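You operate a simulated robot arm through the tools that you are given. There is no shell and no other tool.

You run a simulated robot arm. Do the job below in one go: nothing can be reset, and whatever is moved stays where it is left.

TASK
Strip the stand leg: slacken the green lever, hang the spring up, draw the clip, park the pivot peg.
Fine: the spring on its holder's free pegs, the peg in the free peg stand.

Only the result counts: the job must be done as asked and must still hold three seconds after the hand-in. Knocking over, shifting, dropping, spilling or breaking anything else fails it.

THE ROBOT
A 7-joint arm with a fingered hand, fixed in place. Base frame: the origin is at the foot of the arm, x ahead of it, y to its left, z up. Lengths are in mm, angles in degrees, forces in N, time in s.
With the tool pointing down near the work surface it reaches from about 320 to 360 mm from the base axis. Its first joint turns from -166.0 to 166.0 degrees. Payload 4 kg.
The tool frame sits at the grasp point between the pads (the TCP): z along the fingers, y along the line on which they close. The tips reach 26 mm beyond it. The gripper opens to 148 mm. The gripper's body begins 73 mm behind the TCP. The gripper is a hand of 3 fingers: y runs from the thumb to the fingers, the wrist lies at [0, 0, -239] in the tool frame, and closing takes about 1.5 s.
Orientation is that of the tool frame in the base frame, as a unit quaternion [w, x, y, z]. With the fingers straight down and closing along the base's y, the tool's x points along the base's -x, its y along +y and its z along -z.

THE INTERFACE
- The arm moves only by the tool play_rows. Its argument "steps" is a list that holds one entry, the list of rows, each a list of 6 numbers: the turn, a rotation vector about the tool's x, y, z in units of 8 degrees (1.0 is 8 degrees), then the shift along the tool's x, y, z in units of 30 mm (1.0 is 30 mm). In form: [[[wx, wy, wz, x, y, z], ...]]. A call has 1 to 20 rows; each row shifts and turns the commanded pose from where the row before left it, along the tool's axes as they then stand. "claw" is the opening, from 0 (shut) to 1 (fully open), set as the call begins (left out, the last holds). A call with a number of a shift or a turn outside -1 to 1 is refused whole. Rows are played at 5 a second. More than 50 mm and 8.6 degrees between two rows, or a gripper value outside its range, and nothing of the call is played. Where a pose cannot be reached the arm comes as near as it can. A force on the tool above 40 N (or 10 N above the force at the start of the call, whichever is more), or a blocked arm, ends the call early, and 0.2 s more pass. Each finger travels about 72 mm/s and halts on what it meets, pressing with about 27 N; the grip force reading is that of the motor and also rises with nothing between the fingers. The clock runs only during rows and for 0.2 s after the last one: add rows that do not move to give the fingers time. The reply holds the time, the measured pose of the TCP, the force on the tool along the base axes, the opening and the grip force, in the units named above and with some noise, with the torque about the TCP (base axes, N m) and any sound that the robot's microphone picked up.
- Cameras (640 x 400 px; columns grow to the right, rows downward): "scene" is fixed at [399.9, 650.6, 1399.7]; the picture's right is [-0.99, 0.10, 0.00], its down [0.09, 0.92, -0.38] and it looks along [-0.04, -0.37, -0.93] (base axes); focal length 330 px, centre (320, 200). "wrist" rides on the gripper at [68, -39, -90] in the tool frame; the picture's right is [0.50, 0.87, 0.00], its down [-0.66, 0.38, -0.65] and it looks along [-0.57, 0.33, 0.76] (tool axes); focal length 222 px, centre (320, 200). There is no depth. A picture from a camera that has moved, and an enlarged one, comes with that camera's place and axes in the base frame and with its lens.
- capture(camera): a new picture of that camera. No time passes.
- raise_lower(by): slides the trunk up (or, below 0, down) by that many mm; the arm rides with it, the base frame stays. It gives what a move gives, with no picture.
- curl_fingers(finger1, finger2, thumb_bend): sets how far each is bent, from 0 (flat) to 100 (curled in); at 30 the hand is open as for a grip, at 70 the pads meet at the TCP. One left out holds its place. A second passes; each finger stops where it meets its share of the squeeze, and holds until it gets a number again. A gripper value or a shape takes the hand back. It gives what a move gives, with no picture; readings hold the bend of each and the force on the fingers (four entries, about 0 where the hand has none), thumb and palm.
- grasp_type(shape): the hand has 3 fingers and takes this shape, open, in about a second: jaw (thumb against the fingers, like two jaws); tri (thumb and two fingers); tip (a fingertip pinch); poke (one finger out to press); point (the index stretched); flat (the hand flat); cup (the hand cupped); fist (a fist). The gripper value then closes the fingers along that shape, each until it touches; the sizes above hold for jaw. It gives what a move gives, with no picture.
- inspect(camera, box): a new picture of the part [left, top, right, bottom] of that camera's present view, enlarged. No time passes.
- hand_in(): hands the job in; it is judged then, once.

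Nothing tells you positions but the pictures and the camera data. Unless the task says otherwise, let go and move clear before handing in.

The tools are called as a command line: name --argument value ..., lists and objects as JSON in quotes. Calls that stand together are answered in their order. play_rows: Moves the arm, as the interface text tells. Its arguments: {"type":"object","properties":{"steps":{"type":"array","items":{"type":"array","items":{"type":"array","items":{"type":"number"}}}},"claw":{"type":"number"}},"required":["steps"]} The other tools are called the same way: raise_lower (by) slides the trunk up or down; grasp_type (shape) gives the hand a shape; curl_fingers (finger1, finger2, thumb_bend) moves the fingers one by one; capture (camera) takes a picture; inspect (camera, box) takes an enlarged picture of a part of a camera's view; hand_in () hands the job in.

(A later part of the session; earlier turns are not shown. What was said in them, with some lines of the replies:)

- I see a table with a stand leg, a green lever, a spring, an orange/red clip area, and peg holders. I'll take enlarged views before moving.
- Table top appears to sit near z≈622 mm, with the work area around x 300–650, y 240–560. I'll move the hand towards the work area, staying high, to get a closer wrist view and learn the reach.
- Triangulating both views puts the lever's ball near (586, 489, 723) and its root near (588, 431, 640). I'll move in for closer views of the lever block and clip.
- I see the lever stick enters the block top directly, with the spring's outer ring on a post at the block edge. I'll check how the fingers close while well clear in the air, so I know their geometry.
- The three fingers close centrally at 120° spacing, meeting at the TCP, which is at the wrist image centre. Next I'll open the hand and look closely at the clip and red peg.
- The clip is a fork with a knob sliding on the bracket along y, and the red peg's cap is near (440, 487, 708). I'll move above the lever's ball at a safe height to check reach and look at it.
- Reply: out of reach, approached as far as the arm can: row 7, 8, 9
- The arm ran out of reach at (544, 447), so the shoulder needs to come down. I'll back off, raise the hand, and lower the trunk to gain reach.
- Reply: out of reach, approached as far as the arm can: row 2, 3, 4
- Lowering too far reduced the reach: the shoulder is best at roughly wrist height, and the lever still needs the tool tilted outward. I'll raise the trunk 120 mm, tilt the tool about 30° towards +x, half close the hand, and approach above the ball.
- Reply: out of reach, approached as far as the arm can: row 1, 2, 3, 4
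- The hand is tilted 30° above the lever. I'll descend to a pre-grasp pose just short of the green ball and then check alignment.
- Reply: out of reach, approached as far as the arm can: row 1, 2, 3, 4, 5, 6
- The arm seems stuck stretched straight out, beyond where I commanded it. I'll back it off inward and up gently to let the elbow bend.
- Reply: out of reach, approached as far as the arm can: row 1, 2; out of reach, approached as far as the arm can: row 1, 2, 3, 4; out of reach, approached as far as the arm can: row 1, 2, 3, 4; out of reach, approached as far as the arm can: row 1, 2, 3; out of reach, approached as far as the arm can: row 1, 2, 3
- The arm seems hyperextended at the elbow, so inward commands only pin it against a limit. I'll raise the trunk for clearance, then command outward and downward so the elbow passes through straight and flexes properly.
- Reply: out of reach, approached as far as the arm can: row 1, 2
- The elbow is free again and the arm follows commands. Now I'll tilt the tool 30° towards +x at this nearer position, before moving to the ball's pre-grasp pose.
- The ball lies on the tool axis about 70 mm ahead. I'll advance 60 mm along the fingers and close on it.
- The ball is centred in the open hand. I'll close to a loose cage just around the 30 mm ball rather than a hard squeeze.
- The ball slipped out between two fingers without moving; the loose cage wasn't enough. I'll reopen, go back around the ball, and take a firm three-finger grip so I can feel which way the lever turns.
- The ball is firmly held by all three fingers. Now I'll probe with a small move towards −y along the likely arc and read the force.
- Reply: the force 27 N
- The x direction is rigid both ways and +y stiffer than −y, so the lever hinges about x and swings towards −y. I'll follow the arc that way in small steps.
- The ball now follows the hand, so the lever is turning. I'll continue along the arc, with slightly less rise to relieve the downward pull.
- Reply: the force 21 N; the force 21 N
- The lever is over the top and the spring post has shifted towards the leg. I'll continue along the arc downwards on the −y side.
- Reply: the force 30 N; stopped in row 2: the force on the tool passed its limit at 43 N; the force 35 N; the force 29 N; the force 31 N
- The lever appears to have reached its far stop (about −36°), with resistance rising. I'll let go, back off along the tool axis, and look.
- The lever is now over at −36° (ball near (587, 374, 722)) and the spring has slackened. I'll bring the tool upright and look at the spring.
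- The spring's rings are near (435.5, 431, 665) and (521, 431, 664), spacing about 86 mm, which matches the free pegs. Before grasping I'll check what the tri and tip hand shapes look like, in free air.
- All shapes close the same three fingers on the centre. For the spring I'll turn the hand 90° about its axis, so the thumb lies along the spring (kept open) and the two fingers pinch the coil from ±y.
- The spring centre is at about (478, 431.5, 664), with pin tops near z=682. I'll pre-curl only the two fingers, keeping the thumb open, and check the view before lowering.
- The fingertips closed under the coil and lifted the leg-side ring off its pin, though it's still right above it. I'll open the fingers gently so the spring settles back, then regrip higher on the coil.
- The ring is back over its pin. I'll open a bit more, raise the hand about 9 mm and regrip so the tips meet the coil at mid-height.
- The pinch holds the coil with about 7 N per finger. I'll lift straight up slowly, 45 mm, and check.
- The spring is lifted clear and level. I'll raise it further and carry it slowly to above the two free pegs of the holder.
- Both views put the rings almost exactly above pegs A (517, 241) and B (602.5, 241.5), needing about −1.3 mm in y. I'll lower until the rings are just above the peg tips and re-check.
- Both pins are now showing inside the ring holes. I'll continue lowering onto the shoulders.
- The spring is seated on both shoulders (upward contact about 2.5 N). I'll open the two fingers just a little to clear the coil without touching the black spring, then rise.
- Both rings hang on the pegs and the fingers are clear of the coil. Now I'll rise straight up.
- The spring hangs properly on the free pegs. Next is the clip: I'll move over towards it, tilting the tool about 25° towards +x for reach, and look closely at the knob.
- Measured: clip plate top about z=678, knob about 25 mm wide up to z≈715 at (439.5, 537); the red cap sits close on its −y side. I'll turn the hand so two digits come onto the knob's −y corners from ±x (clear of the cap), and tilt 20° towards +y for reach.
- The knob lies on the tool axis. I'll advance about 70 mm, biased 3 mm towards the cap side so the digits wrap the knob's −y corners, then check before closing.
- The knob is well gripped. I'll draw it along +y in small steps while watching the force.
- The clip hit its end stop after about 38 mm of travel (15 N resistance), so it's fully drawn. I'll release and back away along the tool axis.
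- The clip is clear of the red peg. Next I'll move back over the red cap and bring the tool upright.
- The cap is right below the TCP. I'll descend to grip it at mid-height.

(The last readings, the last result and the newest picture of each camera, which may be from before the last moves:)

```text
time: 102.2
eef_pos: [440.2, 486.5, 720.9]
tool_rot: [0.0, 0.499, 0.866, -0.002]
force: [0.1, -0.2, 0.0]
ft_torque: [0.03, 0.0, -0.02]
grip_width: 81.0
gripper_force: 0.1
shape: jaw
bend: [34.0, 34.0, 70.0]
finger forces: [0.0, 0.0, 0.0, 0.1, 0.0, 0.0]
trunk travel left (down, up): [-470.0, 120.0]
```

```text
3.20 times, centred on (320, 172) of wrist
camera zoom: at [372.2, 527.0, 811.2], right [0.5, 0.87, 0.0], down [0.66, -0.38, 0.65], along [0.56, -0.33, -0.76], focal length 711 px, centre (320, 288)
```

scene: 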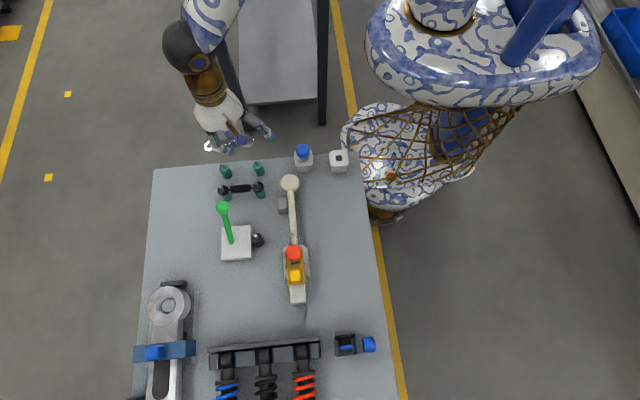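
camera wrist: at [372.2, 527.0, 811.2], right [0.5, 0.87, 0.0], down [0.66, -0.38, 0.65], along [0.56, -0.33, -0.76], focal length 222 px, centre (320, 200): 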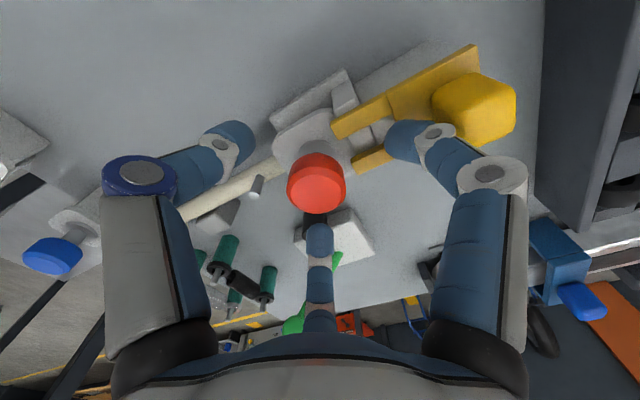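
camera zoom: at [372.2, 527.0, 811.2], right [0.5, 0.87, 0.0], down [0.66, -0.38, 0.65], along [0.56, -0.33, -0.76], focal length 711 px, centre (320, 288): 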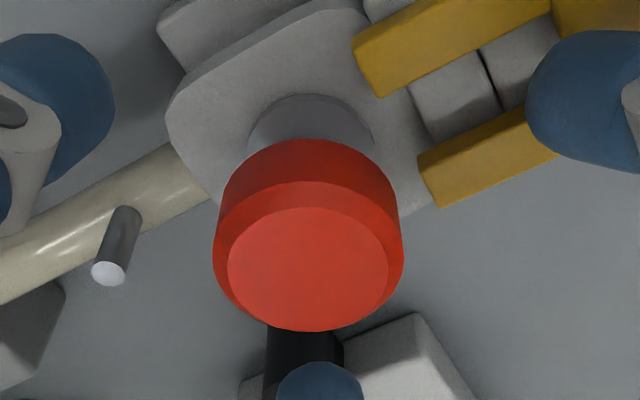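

play_rows --steps '[[[0, 0, 0, 0, 0, -0.07], [0, 0, 0, 0, 0, 0], [0, 0, 0, 0, 0, 0], [0, 0, 0, 0, 0, 0], [0, 0, 0, 0, 0, 0], [0, 0, 0, 0, 0, 0], [0, 0, 0, 0, 0, 0]]]' --claw 0.05

inspect --camera "wrist" --box '[220, 110, 420, 235]'

```text
time: 103.8
eef_pos: [440.4, 487.1, 722.6]
tool_rot: [0.001, 0.5, 0.866, -0.002]
force: [0.2, 0.1, 0.3]
ft_torque: [-0.01, 0.01, 0.0]
grip_width: 28.3
gripper_force: 27.0
shape: jaw
bend: [75.0, 76.0, 70.0]
finger forces: [23.7, 24.3, 0.0, 0.0, 24.0, 0.1]
trunk travel left (down, up): [-470.0, 120.0]
```

```text
3.20 times, centred on (320, 172) of wrist
camera zoom: at [372.4, 527.2, 813.1], right [0.5, 0.87, 0.0], down [0.66, -0.38, 0.65], along [0.56, -0.33, -0.76], focal length 711 px, centre (320, 288)
```

zoom: 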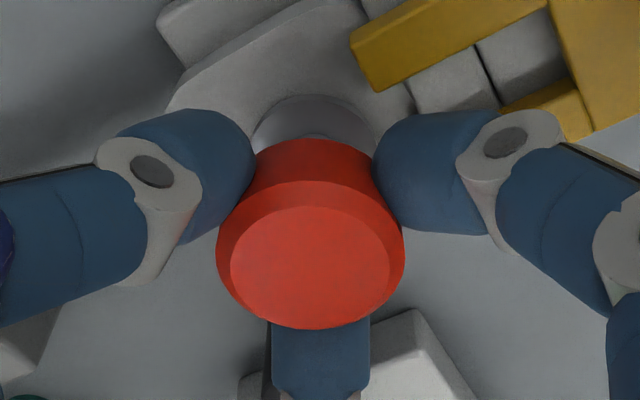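

The cap is gripped evenly. I'll lift straight up, gently at first.

play_rows --steps '[[[0, 0, 0, 0, 0, -0.2], [0, 0, 0, 0, 0, -0.2], [0, 0, 0, 0, 0, -0.2], [0, 0, 0, 0, 0, 0]]]'

inspect --camera "wrist" --box '[220, 110, 420, 235]'

```text
time: 104.8
eef_pos: [439.9, 488.0, 740.3]
tool_rot: [0.0, 0.499, 0.866, -0.002]
force: [0.4, -0.8, -0.5]
ft_torque: [-0.01, 0.01, 0.03]
grip_width: 28.3
gripper_force: 27.1
shape: jaw
bend: [75.0, 76.0, 70.0]
finger forces: [23.7, 24.4, 0.0, 0.0, 24.0, 0.1]
trunk travel left (down, up): [-470.0, 120.0]
```

```text
3.20 times, centred on (320, 172) of wrist
camera zoom: at [371.8, 527.4, 831.3], right [0.5, 0.87, 0.0], down [0.66, -0.38, 0.65], along [0.56, -0.33, -0.76], focal length 711 px, centre (320, 288)
```

zoom: 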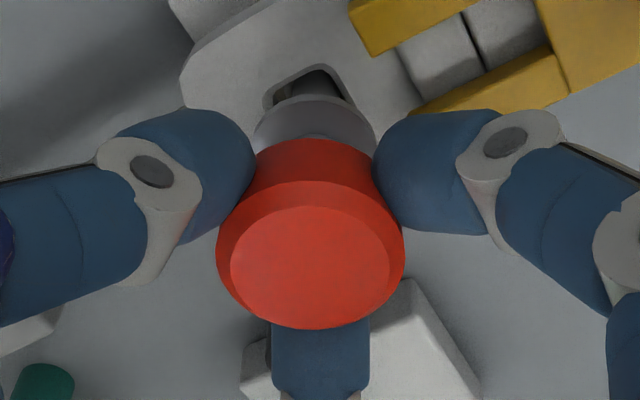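

play_rows --steps '[[[0, 0, 0, 0, 0, -0.4], [0, 0, 0, 0, 0, -0.5], [0, 0, 0, 0, 0, -0.5], [0, 0, 0, 0, 0, -0.5], [0, 0, 0, 0, 0, -0.5], [0, 0, 0, 0, 0, -0.4], [0, 0, 0, 0, 0, 0]]]'

capture --camera "wrist"

inspect --camera "wrist" --box '[220, 80, 420, 205]'

inspect --camera "scene" --box '[240, 215, 352, 285]'

```text
time: 106.3
eef_pos: [440.0, 487.1, 825.4]
tool_rot: [-0.001, 0.499, 0.866, -0.002]
force: [-0.2, 0.8, -1.0]
ft_torque: [0.03, 0.01, -0.03]
grip_width: 28.9
gripper_force: 27.3
shape: jaw
bend: [75.0, 76.0, 70.0]
finger forces: [23.7, 24.4, 0.0, 0.0, 24.1, 0.1]
trunk travel left (down, up): [-470.0, 120.0]
```

```text
taken
camera wrist: at [371.6, 526.9, 916.1], right [0.5, 0.87, 0.0], down [0.66, -0.38, 0.65], along [0.56, -0.33, -0.76], focal length 222 px, centre (320, 200)
```

wrist: 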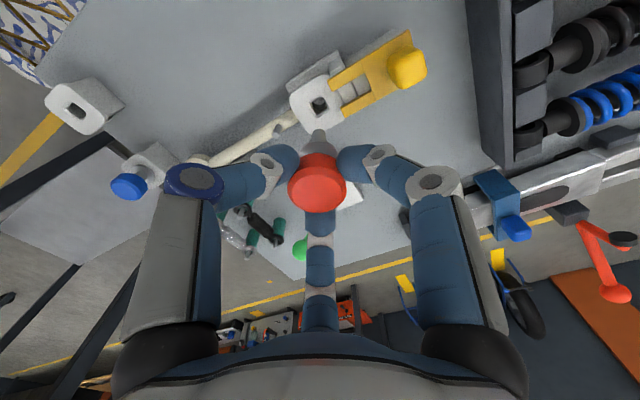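

```text
3.20 times, centred on (320, 142) of wrist
camera zoom: at [371.6, 526.9, 916.1], right [0.5, 0.87, 0.0], down [0.66, -0.38, 0.65], along [0.56, -0.33, -0.76], focal length 711 px, centre (320, 384)
```

zoom: 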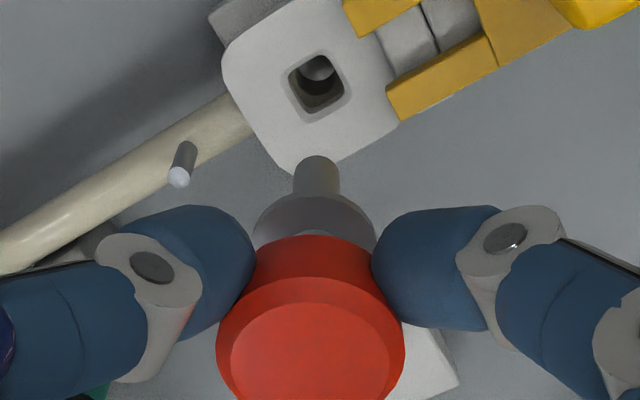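

```text
5.71 times, centred on (296, 250) of scene
camera zoom: at [399.9, 650.6, 1399.7], right [-0.99, 0.1, 0.0], down [0.09, 0.92, -0.38], along [-0.04, -0.37, -0.93], focal length 1884 px, centre (457, -86)
```

zoom: 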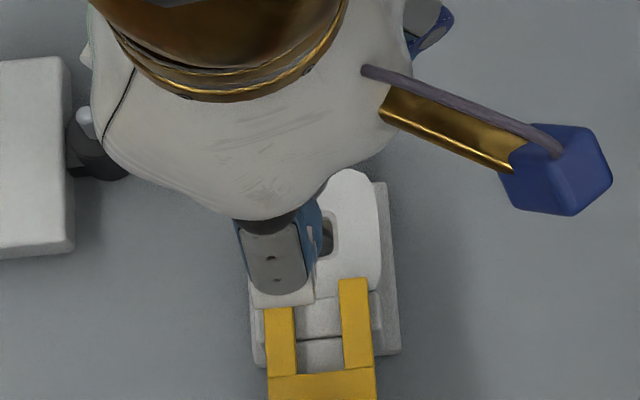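

The peg is out, with its shaft straight along the tool axis. I'll carry it at height over to the free stand near (310, 241).

play_rows --steps '[[[0, 0, 0, -0.25, -0.4, -0.2], [0, 0, 0, -0.49, -0.78, -0.1], [0, 0, 0, -0.49, -0.78, -0.1], [0, 0, 0, -0.49, -0.78, -0.1], [0, 0, 0, -0.49, -0.78, 0], [0, 0, 0, -0.49, -0.78, 0], [0, 0, 0, -0.49, -0.78, 0], [0, 0, 0, -0.49, -0.78, 0], [0, 0, 0, -0.49, -0.78, 0], [0, 0, 0, -0.49, -0.78, 0], [0, 0, 0, -0.25, -0.4, 0], [0, 0, 0, 0, 0, 0], [0, 0, 0, 0, 0, 0]]]'

capture --camera "wrist"

inspect --camera "wrist" --box '[220, 60, 420, 185]'

inspect --camera "scene" --box '[280, 100, 392, 180]'

```text
time: 109.2
eef_pos: [309.6, 240.7, 841.3]
tool_rot: [-0.001, 0.499, 0.867, -0.002]
force: [-0.1, 0.6, -0.8]
ft_torque: [-0.03, -0.06, 0.02]
grip_width: 28.7
gripper_force: 27.2
shape: jaw
bend: [75.0, 76.0, 70.0]
finger forces: [23.7, 24.7, 0.0, 0.1, 24.2, 0.1]
trunk travel left (down, up): [-470.0, 120.0]
```

```text
taken
camera wrist: at [242.7, 280.7, 932.2], right [0.5, 0.87, 0.0], down [0.66, -0.38, 0.65], along [0.56, -0.33, -0.76], focal length 222 px, centre (320, 200)
```

wrist: 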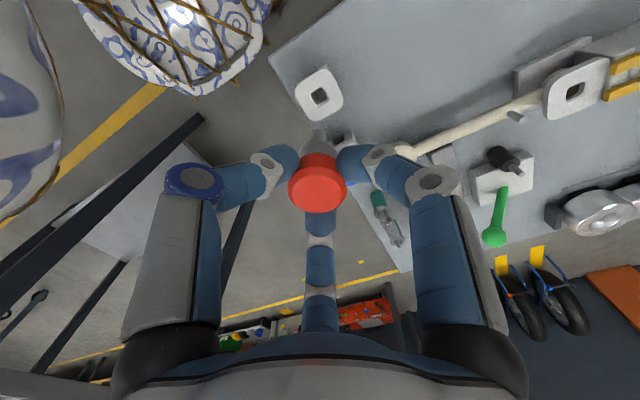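

```text
3.20 times, centred on (320, 122) of wrist
camera zoom: at [242.7, 280.7, 932.2], right [0.5, 0.87, 0.0], down [0.66, -0.38, 0.65], along [0.56, -0.33, -0.76], focal length 711 px, centre (320, 448)
```

zoom: 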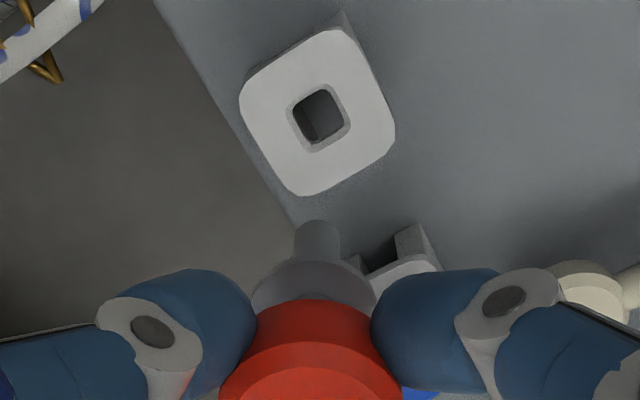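

```text
5.00 times, centred on (336, 140) of scene
camera zoom: at [399.9, 650.6, 1399.7], right [-0.99, 0.1, 0.0], down [0.09, 0.92, -0.38], along [-0.04, -0.37, -0.93], focal length 1648 px, centre (240, 500)
```

zoom: 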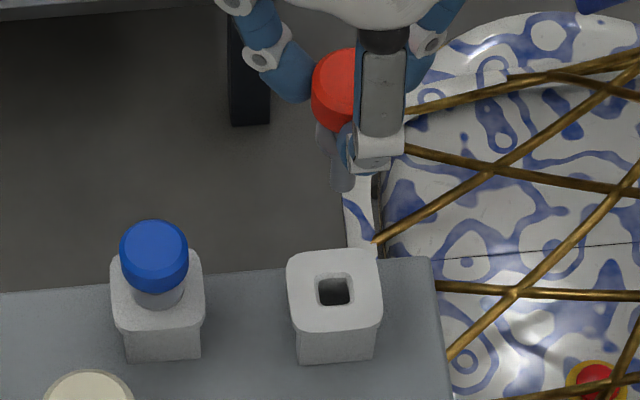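

The free hole is at about (309.5, 242, 658), and the peg axis is within about a millimetre of it. I'll apply a small correction, lower partway, and re-check.

play_rows --steps '[[[0, 0, 0, 0.026, -0.012, 0.4], [0, 0, 0, 0, 0, 0.7], [0, 0, 0, 0, 0, 0.7], [0, 0, 0, 0, 0, 0.4], [0, 0, 0, 0, 0, 0], [0, 0, 0, 0, 0, 0]]]'

inspect --camera "wrist" --box '[220, 60, 420, 185]'

inspect --camera "scene" --box '[300, 120, 364, 180]'

```text
time: 110.5
eef_pos: [309.6, 242.0, 775.8]
tool_rot: [0.0, 0.499, 0.867, -0.002]
force: [0.3, -0.6, -0.4]
ft_torque: [0.03, 0.0, 0.0]
grip_width: 28.3
gripper_force: 26.9
shape: jaw
bend: [75.0, 76.0, 70.0]
finger forces: [23.9, 24.8, 0.0, 0.1, 24.1, 0.1]
trunk travel left (down, up): [-470.0, 120.0]
```

```text
3.20 times, centred on (320, 122) of wrist
camera zoom: at [240.4, 281.6, 866.3], right [0.5, 0.87, 0.0], down [0.66, -0.38, 0.65], along [0.56, -0.33, -0.76], focal length 711 px, centre (320, 448)
```

zoom: 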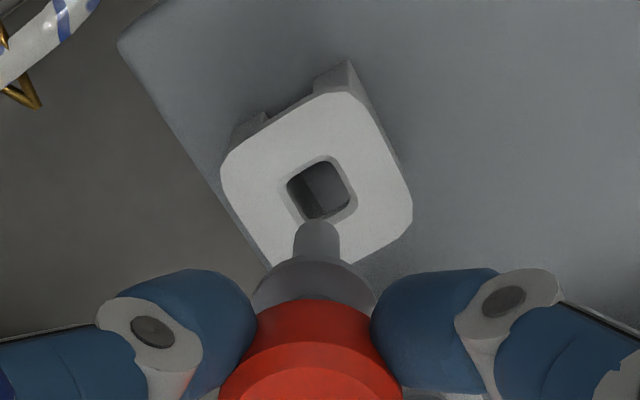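

```text
6.67 times, centred on (332, 150) of scene
camera zoom: at [399.9, 650.6, 1399.7], right [-0.99, 0.1, 0.0], down [0.09, 0.92, -0.38], along [-0.04, -0.37, -0.93], focal length 2198 px, centre (240, 533)
```

zoom: 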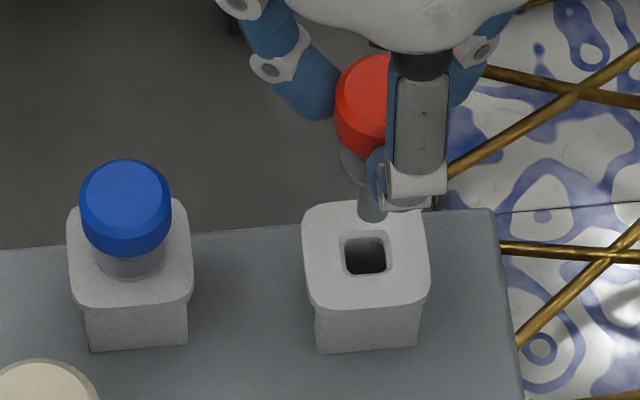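

play_rows --steps '[[[0, 0, 0, -0.013, 0.023, 0.3], [0, 0, 0, 0, 0, 0.3], [0, 0, 0, 0, 0, 0.2], [0, 0, 0, 0, 0, 0], [0, 0, 0, 0, 0, 0]]]'

inspect --camera "wrist" --box '[220, 90, 420, 215]'

inspect --camera "scene" --box '[300, 120, 364, 180]'

```text
time: 111.8
eef_pos: [309.2, 243.1, 750.0]
tool_rot: [0.0, 0.5, 0.866, -0.003]
force: [-0.4, -0.4, -0.8]
ft_torque: [0.0, 0.01, 0.0]
grip_width: 28.6
gripper_force: 27.0
shape: jaw
bend: [75.0, 76.0, 70.0]
finger forces: [23.8, 24.9, 0.0, 0.0, 23.9, 0.1]
trunk travel left (down, up): [-470.0, 120.0]
```

```text
3.20 times, centred on (320, 152) of wrist
camera zoom: at [241.7, 282.8, 841.9], right [0.5, 0.87, 0.0], down [0.66, -0.38, 0.65], along [0.56, -0.33, -0.76], focal length 711 px, centre (320, 352)
```

zoom: 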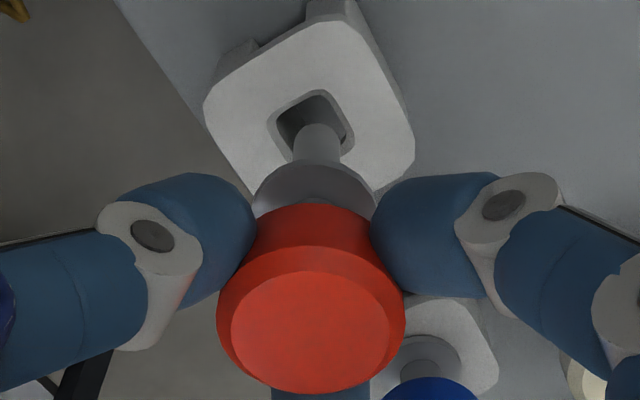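

```text
6.67 times, centred on (332, 150) of scene
camera zoom: at [399.9, 650.6, 1399.7], right [-0.99, 0.1, 0.0], down [0.09, 0.92, -0.38], along [-0.04, -0.37, -0.93], focal length 2198 px, centre (240, 533)
```

zoom: 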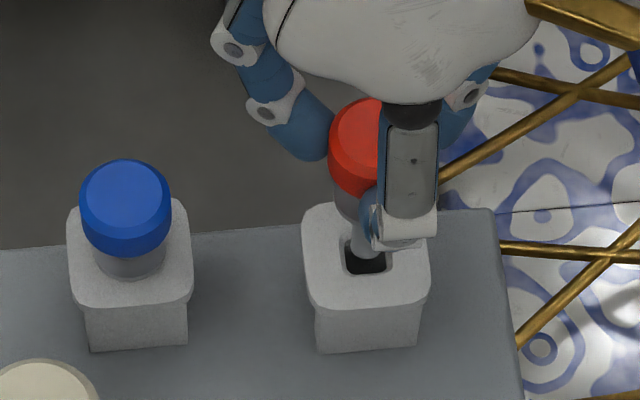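

play_rows --steps '[[[0, 0, 0, -0.02, -0.038, 0], [0, 0, 0, 0, 0, 0.2], [0, 0, 0, 0, 0, 0.2], [0, 0, 0, 0, 0, 0], [0, 0, 0, 0, 0, 0]]]'

inspect --camera "wrist" --box '[220, 90, 420, 215]'

inspect --camera "scene" --box '[300, 120, 364, 180]'

```text
time: 113.0
eef_pos: [308.4, 241.1, 739.9]
tool_rot: [0.0, 0.499, 0.867, -0.002]
force: [-0.3, 0.1, -1.5]
ft_torque: [-0.01, -0.05, 0.02]
grip_width: 28.3
gripper_force: 26.8
shape: jaw
bend: [75.0, 76.0, 70.0]
finger forces: [23.7, 24.8, 0.1, 0.0, 24.1, 0.1]
trunk travel left (down, up): [-470.0, 120.0]
```

```text
3.20 times, centred on (320, 152) of wrist
camera zoom: at [240.3, 281.3, 830.5], right [0.5, 0.87, 0.0], down [0.66, -0.38, 0.65], along [0.56, -0.33, -0.76], focal length 711 px, centre (320, 352)
```

zoom: 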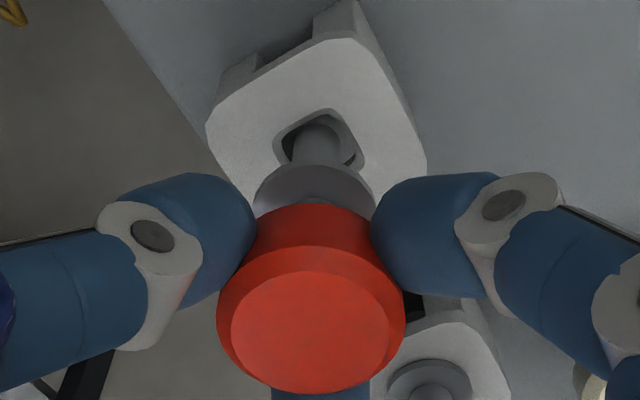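

```text
6.67 times, centred on (332, 150) of scene
camera zoom: at [399.9, 650.6, 1399.7], right [-0.99, 0.1, 0.0], down [0.09, 0.92, -0.38], along [-0.04, -0.37, -0.93], focal length 2198 px, centre (240, 533)
```

zoom: 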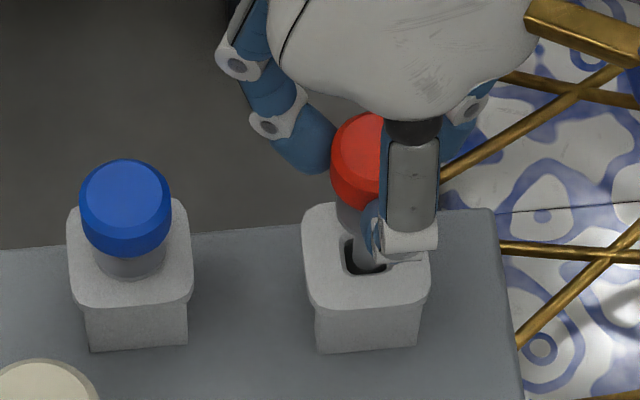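

The shaft end is inside the hole and centred. I'll continue lowering.

play_rows --steps '[[[0, 0, 0, 0, 0, 0.15], [0, 0, 0, 0, 0, 0.15], [0, 0, 0, 0, 0, 0.15], [0, 0, 0, 0, 0, 0]]]'

inspect --camera "wrist" --box '[220, 90, 420, 215]'

inspect --camera "scene" --box '[300, 120, 364, 180]'

```text
time: 114.0
eef_pos: [308.8, 241.2, 726.1]
tool_rot: [0.0, 0.5, 0.866, -0.001]
force: [0.6, 0.4, -0.9]
ft_torque: [0.0, 0.03, 0.0]
grip_width: 28.4
gripper_force: 27.3
shape: jaw
bend: [75.0, 76.0, 70.0]
finger forces: [23.8, 24.9, 0.1, 0.0, 24.1, 0.0]
trunk travel left (down, up): [-470.0, 120.0]
```

```text
3.20 times, centred on (320, 152) of wrist
camera zoom: at [240.8, 281.4, 816.9], right [0.5, 0.87, 0.0], down [0.66, -0.38, 0.65], along [0.56, -0.33, -0.76], focal length 711 px, centre (320, 352)
```

zoom: 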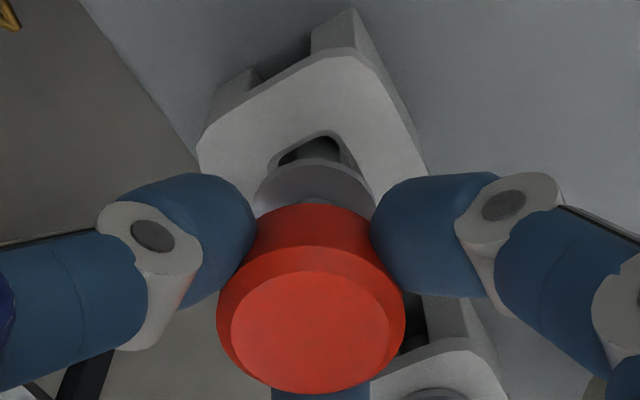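

```text
6.67 times, centred on (332, 150) of scene
camera zoom: at [399.9, 650.6, 1399.7], right [-0.99, 0.1, 0.0], down [0.09, 0.92, -0.38], along [-0.04, -0.37, -0.93], focal length 2198 px, centre (240, 533)
```

zoom: 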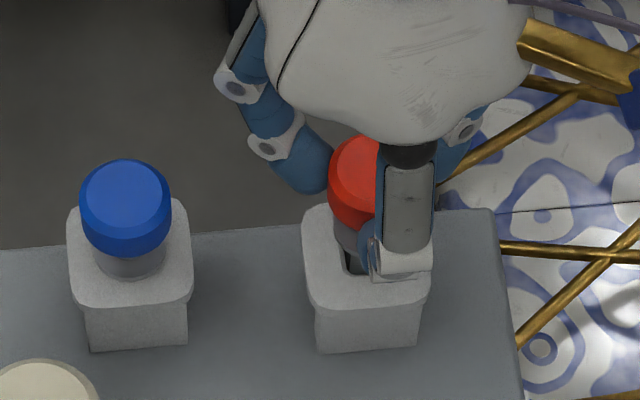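

play_rows --steps '[[[0, 0, 0, 0, 0, 0.1], [0, 0, 0, 0, 0, 0]]]'

play_rows --steps '[[[0, 0, 0, 0, 0, 0.1], [0, 0, 0, 0, 0, 0]]]'

```text
time: 114.5
eef_pos: [309.8, 241.8, 722.2]
tool_rot: [0.0, 0.499, 0.866, -0.002]
force: [-0.8, 0.3, -0.9]
ft_torque: [0.04, -0.02, 0.02]
grip_width: 28.4
gripper_force: 26.4
shape: jaw
bend: [75.0, 76.0, 70.0]
finger forces: [23.8, 24.9, 0.0, 0.0, 24.1, 0.0]
trunk travel left (down, up): [-470.0, 120.0]
```

```text
time: 115.2
eef_pos: [309.6, 242.1, 721.2]
tool_rot: [-0.001, 0.499, 0.867, -0.002]
force: [0.2, 0.8, -0.6]
ft_torque: [0.05, 0.01, -0.01]
grip_width: 28.6
gripper_force: 27.1
shape: jaw
bend: [75.0, 76.0, 70.0]
finger forces: [23.9, 24.7, 0.0, 0.1, 24.0, 0.1]
trunk travel left (down, up): [-470.0, 120.0]
```

play_rows --steps '[[[0, 0, 0, 0, 0, 0.1], [0, 0, 0, 0, 0, 0]]]'

play_rows --steps '[[[0, 0, 0, 0, 0, 0.1], [0, 0, 0, 0, 0, 0]]]'

inspect --camera "wrist" --box '[220, 90, 420, 215]'

inspect --camera "scene" --box '[300, 120, 364, 180]'

```text
time: 115.8
eef_pos: [307.9, 241.6, 718.2]
tool_rot: [0.0, 0.499, 0.866, -0.001]
force: [0.5, 0.0, -0.4]
ft_torque: [0.01, -0.03, 0.01]
grip_width: 28.4
gripper_force: 27.0
shape: jaw
bend: [75.0, 76.0, 70.0]
finger forces: [23.9, 24.8, 0.0, 0.0, 24.0, 0.0]
trunk travel left (down, up): [-470.0, 120.0]
```

```text
time: 116.3
eef_pos: [309.1, 241.3, 714.0]
tool_rot: [-0.001, 0.499, 0.866, -0.002]
force: [-1.0, -0.5, 0.0]
ft_torque: [-0.03, 0.02, 0.0]
grip_width: 28.2
gripper_force: 26.6
shape: jaw
bend: [75.0, 76.0, 70.0]
finger forces: [23.8, 24.8, 0.1, 0.0, 24.1, 0.0]
trunk travel left (down, up): [-470.0, 120.0]
```

```text
3.20 times, centred on (320, 152) of wrist
camera zoom: at [241.4, 280.6, 804.4], right [0.5, 0.87, 0.0], down [0.66, -0.38, 0.65], along [0.56, -0.33, -0.76], focal length 711 px, centre (320, 352)
```

zoom: 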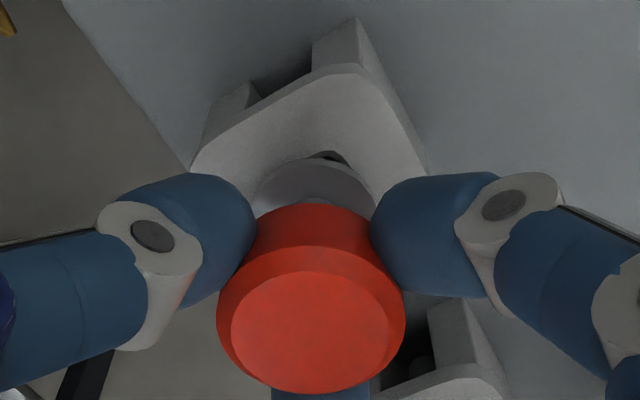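

```text
6.67 times, centred on (332, 150) of scene
camera zoom: at [399.9, 650.6, 1399.7], right [-0.99, 0.1, 0.0], down [0.09, 0.92, -0.38], along [-0.04, -0.37, -0.93], focal length 2198 px, centre (240, 533)
```

zoom: 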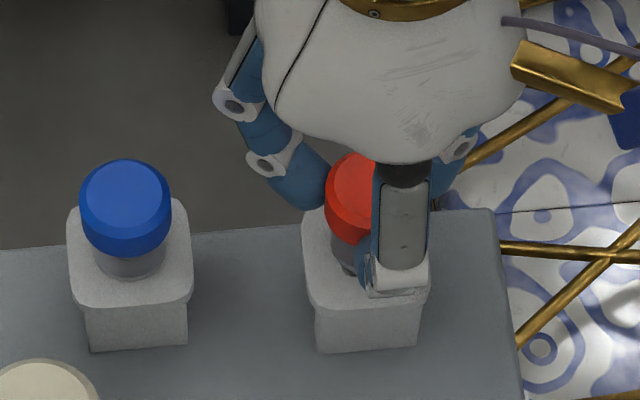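

play_rows --steps '[[[0, 0, 0, 0, 0, 0.08], [0, 0, 0, 0, 0, 0]]]'

play_rows --steps '[[[0, 0, 0, 0, 0, 0.08], [0, 0, 0, 0, 0, 0]]]'

inspect --camera "wrist" --box '[220, 90, 420, 215]'

```text
time: 117.0
eef_pos: [309.2, 240.7, 711.3]
tool_rot: [-0.001, 0.499, 0.867, -0.002]
force: [-0.5, 0.1, 0.1]
ft_torque: [0.04, -0.02, 0.0]
grip_width: 28.5
gripper_force: 27.1
shape: jaw
bend: [75.0, 76.0, 70.0]
finger forces: [23.7, 24.8, 0.0, 0.0, 24.0, 0.1]
trunk travel left (down, up): [-470.0, 120.0]
```

```text
time: 117.5
eef_pos: [308.9, 241.0, 709.7]
tool_rot: [0.0, 0.5, 0.866, -0.002]
force: [-0.2, -1.3, -0.7]
ft_torque: [-0.03, -0.04, -0.01]
grip_width: 28.5
gripper_force: 27.3
shape: jaw
bend: [75.0, 76.0, 70.0]
finger forces: [23.8, 24.8, 0.0, 0.0, 24.0, 0.0]
trunk travel left (down, up): [-470.0, 120.0]
```

```text
3.20 times, centred on (320, 152) of wrist
camera zoom: at [241.5, 280.7, 799.6], right [0.5, 0.87, 0.0], down [0.66, -0.38, 0.65], along [0.56, -0.33, -0.76], focal length 711 px, centre (320, 352)
```

zoom: 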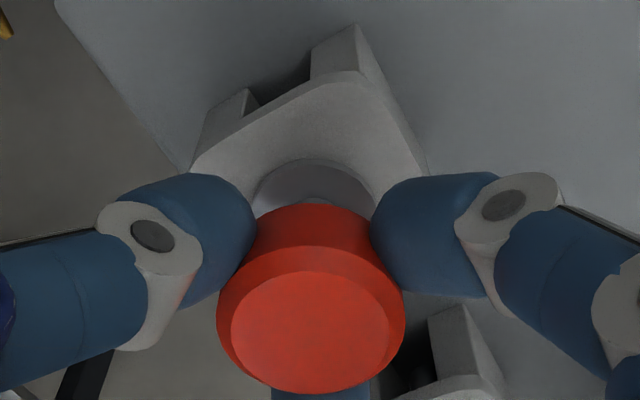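

By my corrected geometry the collar still has about 5 mm to go before it rests on the stand top. I'll continue in small steps until contact.

play_rows --steps '[[[0, 0, 0, 0, 0, 0.08], [0, 0, 0, 0, 0, 0]]]'

play_rows --steps '[[[0, 0, 0, 0, 0, 0.08], [0, 0, 0, 0, 0, 0]]]'

```text
time: 118.2
eef_pos: [308.9, 241.0, 707.0]
tool_rot: [-0.001, 0.5, 0.866, -0.001]
force: [1.1, 0.6, 11.7]
ft_torque: [-0.05, -0.03, 0.02]
grip_width: 28.8
gripper_force: 26.8
shape: jaw
bend: [75.0, 76.0, 70.0]
finger forces: [25.5, 26.9, 0.0, 0.0, 26.2, 0.0]
trunk travel left (down, up): [-470.0, 120.0]
```

```text
time: 118.8
eef_pos: [308.9, 241.9, 706.2]
tool_rot: [0.001, 0.499, 0.867, 0.0]
force: [-0.2, -1.1, 32.5]
ft_torque: [-0.08, 0.01, 0.02]
grip_width: 29.7
gripper_force: 26.8
shape: jaw
bend: [75.0, 76.0, 69.0]
finger forces: [29.8, 31.5, 0.1, 0.0, 31.1, 0.1]
trunk travel left (down, up): [-470.0, 120.0]
```

The collar is firmly seated on the stand (force rose to 32 N). I'll relieve the push slightly, then open the hand.

play_rows --steps '[[[0, 0, 0, 0, 0, -0.1], [0, 0, 0, 0, 0, 0]]]'

inspect --camera "wrist" --box '[220, 90, 420, 215]'

```text
time: 119.3
eef_pos: [309.2, 241.9, 708.0]
tool_rot: [0.0, 0.499, 0.867, -0.002]
force: [0.8, -1.5, 8.0]
ft_torque: [-0.07, -0.02, -0.01]
grip_width: 29.6
gripper_force: 26.9
shape: jaw
bend: [75.0, 76.0, 69.0]
finger forces: [28.0, 29.8, 0.0, 0.1, 28.6, 0.0]
trunk travel left (down, up): [-470.0, 120.0]
```

```text
3.20 times, centred on (320, 152) of wrist
camera zoom: at [241.1, 281.0, 797.5], right [0.5, 0.87, 0.0], down [0.66, -0.38, 0.65], along [0.56, -0.33, -0.76], focal length 711 px, centre (320, 352)
```

zoom: 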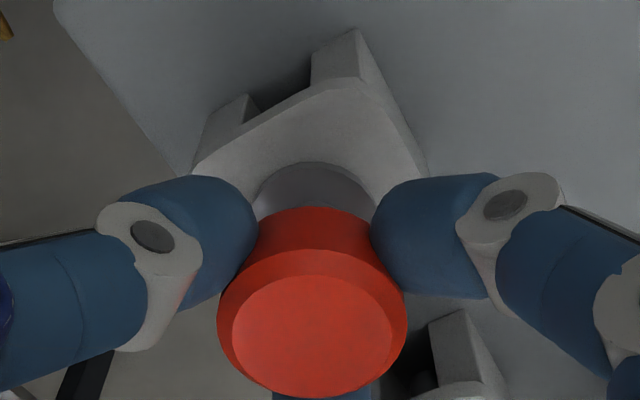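

play_rows --steps '[[[0, 0, 0, 0, 0, 0], [0, 0, 0, 0, 0, 0], [0, 0, 0, 0, 0, 0], [0, 0, 0, 0, 0, 0], [0, 0, 0, 0, 0, 0]]]' --claw 0.45

inspect --camera "wrist" --box '[220, 90, 420, 215]'

```text
time: 120.5
eef_pos: [309.8, 242.5, 708.3]
tool_rot: [-0.001, 0.499, 0.867, -0.003]
force: [-0.1, -0.2, -0.4]
ft_torque: [0.02, 0.01, -0.01]
grip_width: 66.3
gripper_force: 0.2
shape: jaw
bend: [39.0, 39.0, 70.0]
finger forces: [0.0, 0.0, 0.0, 0.0, 0.0, 0.0]
trunk travel left (down, up): [-470.0, 120.0]
```

```text
3.20 times, centred on (320, 152) of wrist
camera zoom: at [241.4, 281.3, 797.8], right [0.5, 0.87, 0.0], down [0.66, -0.38, 0.65], along [0.56, -0.33, -0.76], focal length 711 px, centre (320, 352)
```

zoom: 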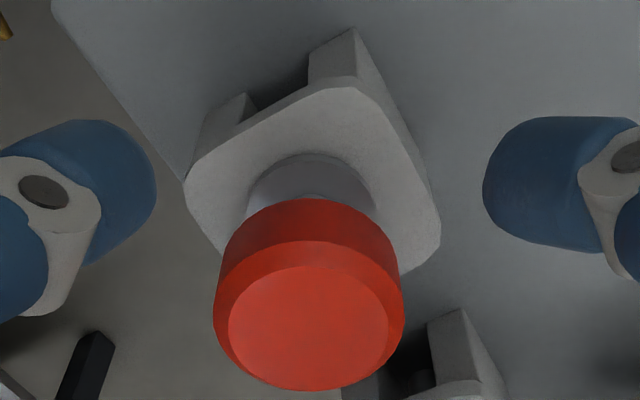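

The red peg stands upright in the free stand and the fingers are open. I'll rise straight up, well clear.

play_rows --steps '[[[0, 0, 0, 0, 0, -0.4], [0, 0, 0, 0, 0, -0.6], [0, 0, 0, 0, 0, -0.9], [0, 0, 0, 0, 0, -1], [0, 0, 0, 0, 0, -1], [0, 0, 0, 0, 0, -1], [0, 0, 0, 0, 0, -0.8], [0, 0, 0, 0, 0, 0]]]'

capture --camera "scene"

inspect --camera "scene" --box '[280, 120, 360, 180]'

capture --camera "wrist"

```text
time: 122.3
eef_pos: [308.3, 241.8, 879.5]
tool_rot: [-0.001, 0.499, 0.866, -0.001]
force: [0.4, 0.3, 1.2]
ft_torque: [0.02, -0.02, 0.01]
grip_width: 66.2
gripper_force: 0.0
shape: jaw
bend: [39.0, 39.0, 70.0]
finger forces: [0.0, 0.0, 0.1, 0.1, 0.0, 0.0]
trunk travel left (down, up): [-470.0, 120.0]
```

```text
taken
```

scene: 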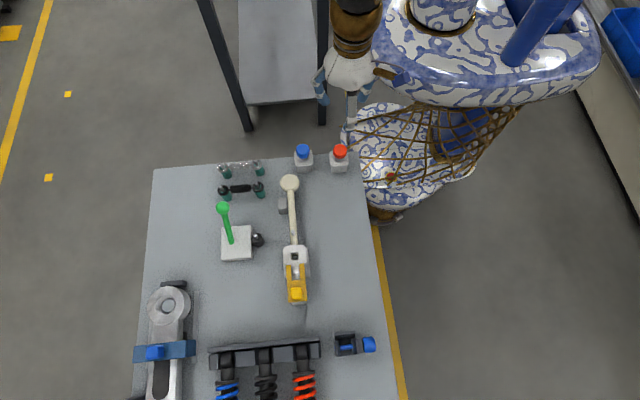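

```text
6.67 times, centred on (320, 150) of scene
camera zoom: at [399.9, 650.6, 1399.7], right [-0.99, 0.1, 0.0], down [0.09, 0.92, -0.38], along [-0.04, -0.37, -0.93], focal length 2198 px, centre (320, 533)
```

zoom: 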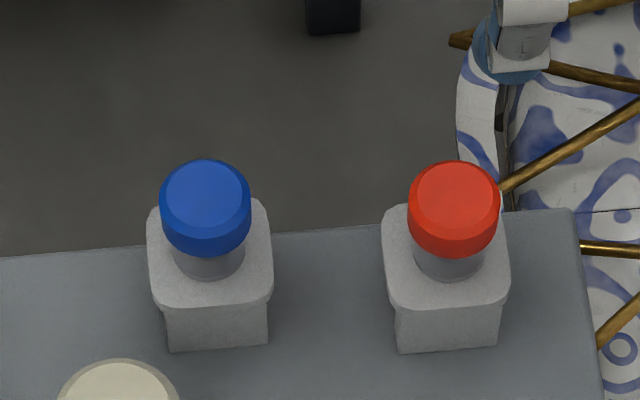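

```text
taken
camera wrist: at [240.3, 280.8, 970.0], right [0.5, 0.87, 0.0], down [0.66, -0.38, 0.65], along [0.56, -0.33, -0.76], focal length 222 px, centre (320, 200)
```

wrist: 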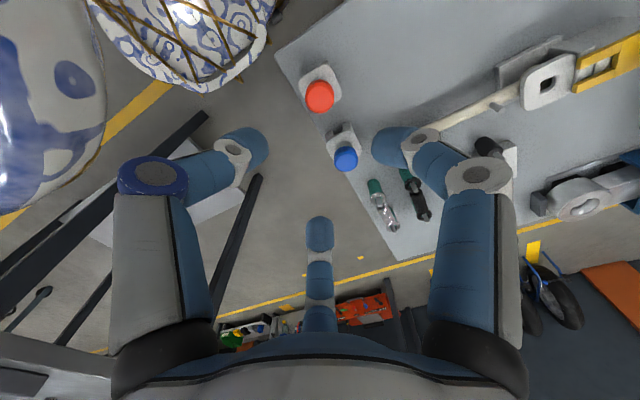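

inspect --camera "scene" --box '[200, 150, 328, 230]'

inspect --camera "scene" --box '[200, 215, 340, 315]'

```text
5.00 times, centred on (264, 190) of scene
camera zoom: at [399.9, 650.6, 1399.7], right [-0.99, 0.1, 0.0], down [0.09, 0.92, -0.38], along [-0.04, -0.37, -0.93], focal length 1648 px, centre (600, 250)
```

zoom: 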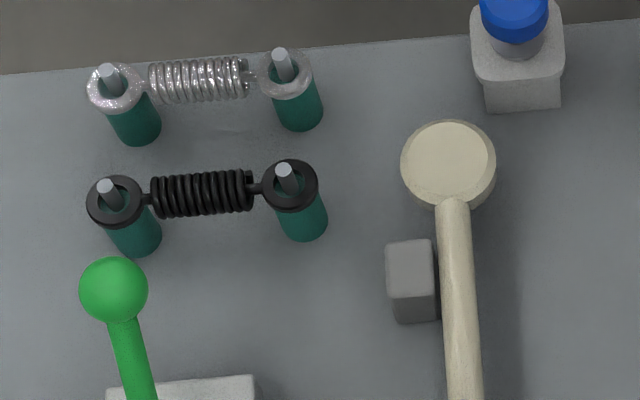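

```text
4.00 times, centred on (270, 265) of scene
camera zoom: at [399.9, 650.6, 1399.7], right [-0.99, 0.1, 0.0], down [0.09, 0.92, -0.38], along [-0.04, -0.37, -0.93], focal length 1319 px, centre (520, -60)
```

zoom: 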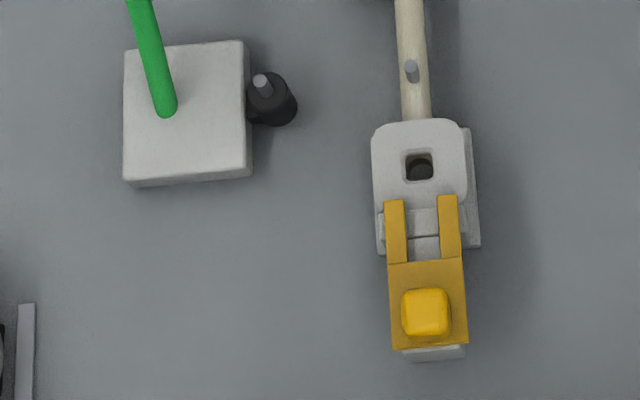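

All four steps look complete: the lever is over and slack, the spring is on its free pegs, the clip is drawn, and the red peg stands in the free stand. The hand is empty and well clear, so I'm handing in.

hand_in

```text
The job is handed in.
```

The stand leg is stripped and the job is handed in; I have no verdict back from the judging. This is how things stood in the last pictures before I handed in:

- **Green lever:** slackened, swung from about 36° on the +y side to about 36° on the −y side, where it met a stop. The spring post moved about 22 mm towards the leg.
- **Spring:** both rings sit on the holder's two free pegs, and the black spring beside it looks untouched.
- **Clip:** drawn about 38 mm to its end stop and left resting on its rail, clear of the peg hole.
- **Pivot peg:** the red peg stands upright in the free stand, seated the same way as the blue one.

I saw nothing else on the table moved, and the hand is empty and about 170 mm above the red peg.

During the first attempt to grip the spring, the fingers slid under it and lifted one ring off its pin. I opened the fingers, the ring dropped back on, and I gripped it again higher up.
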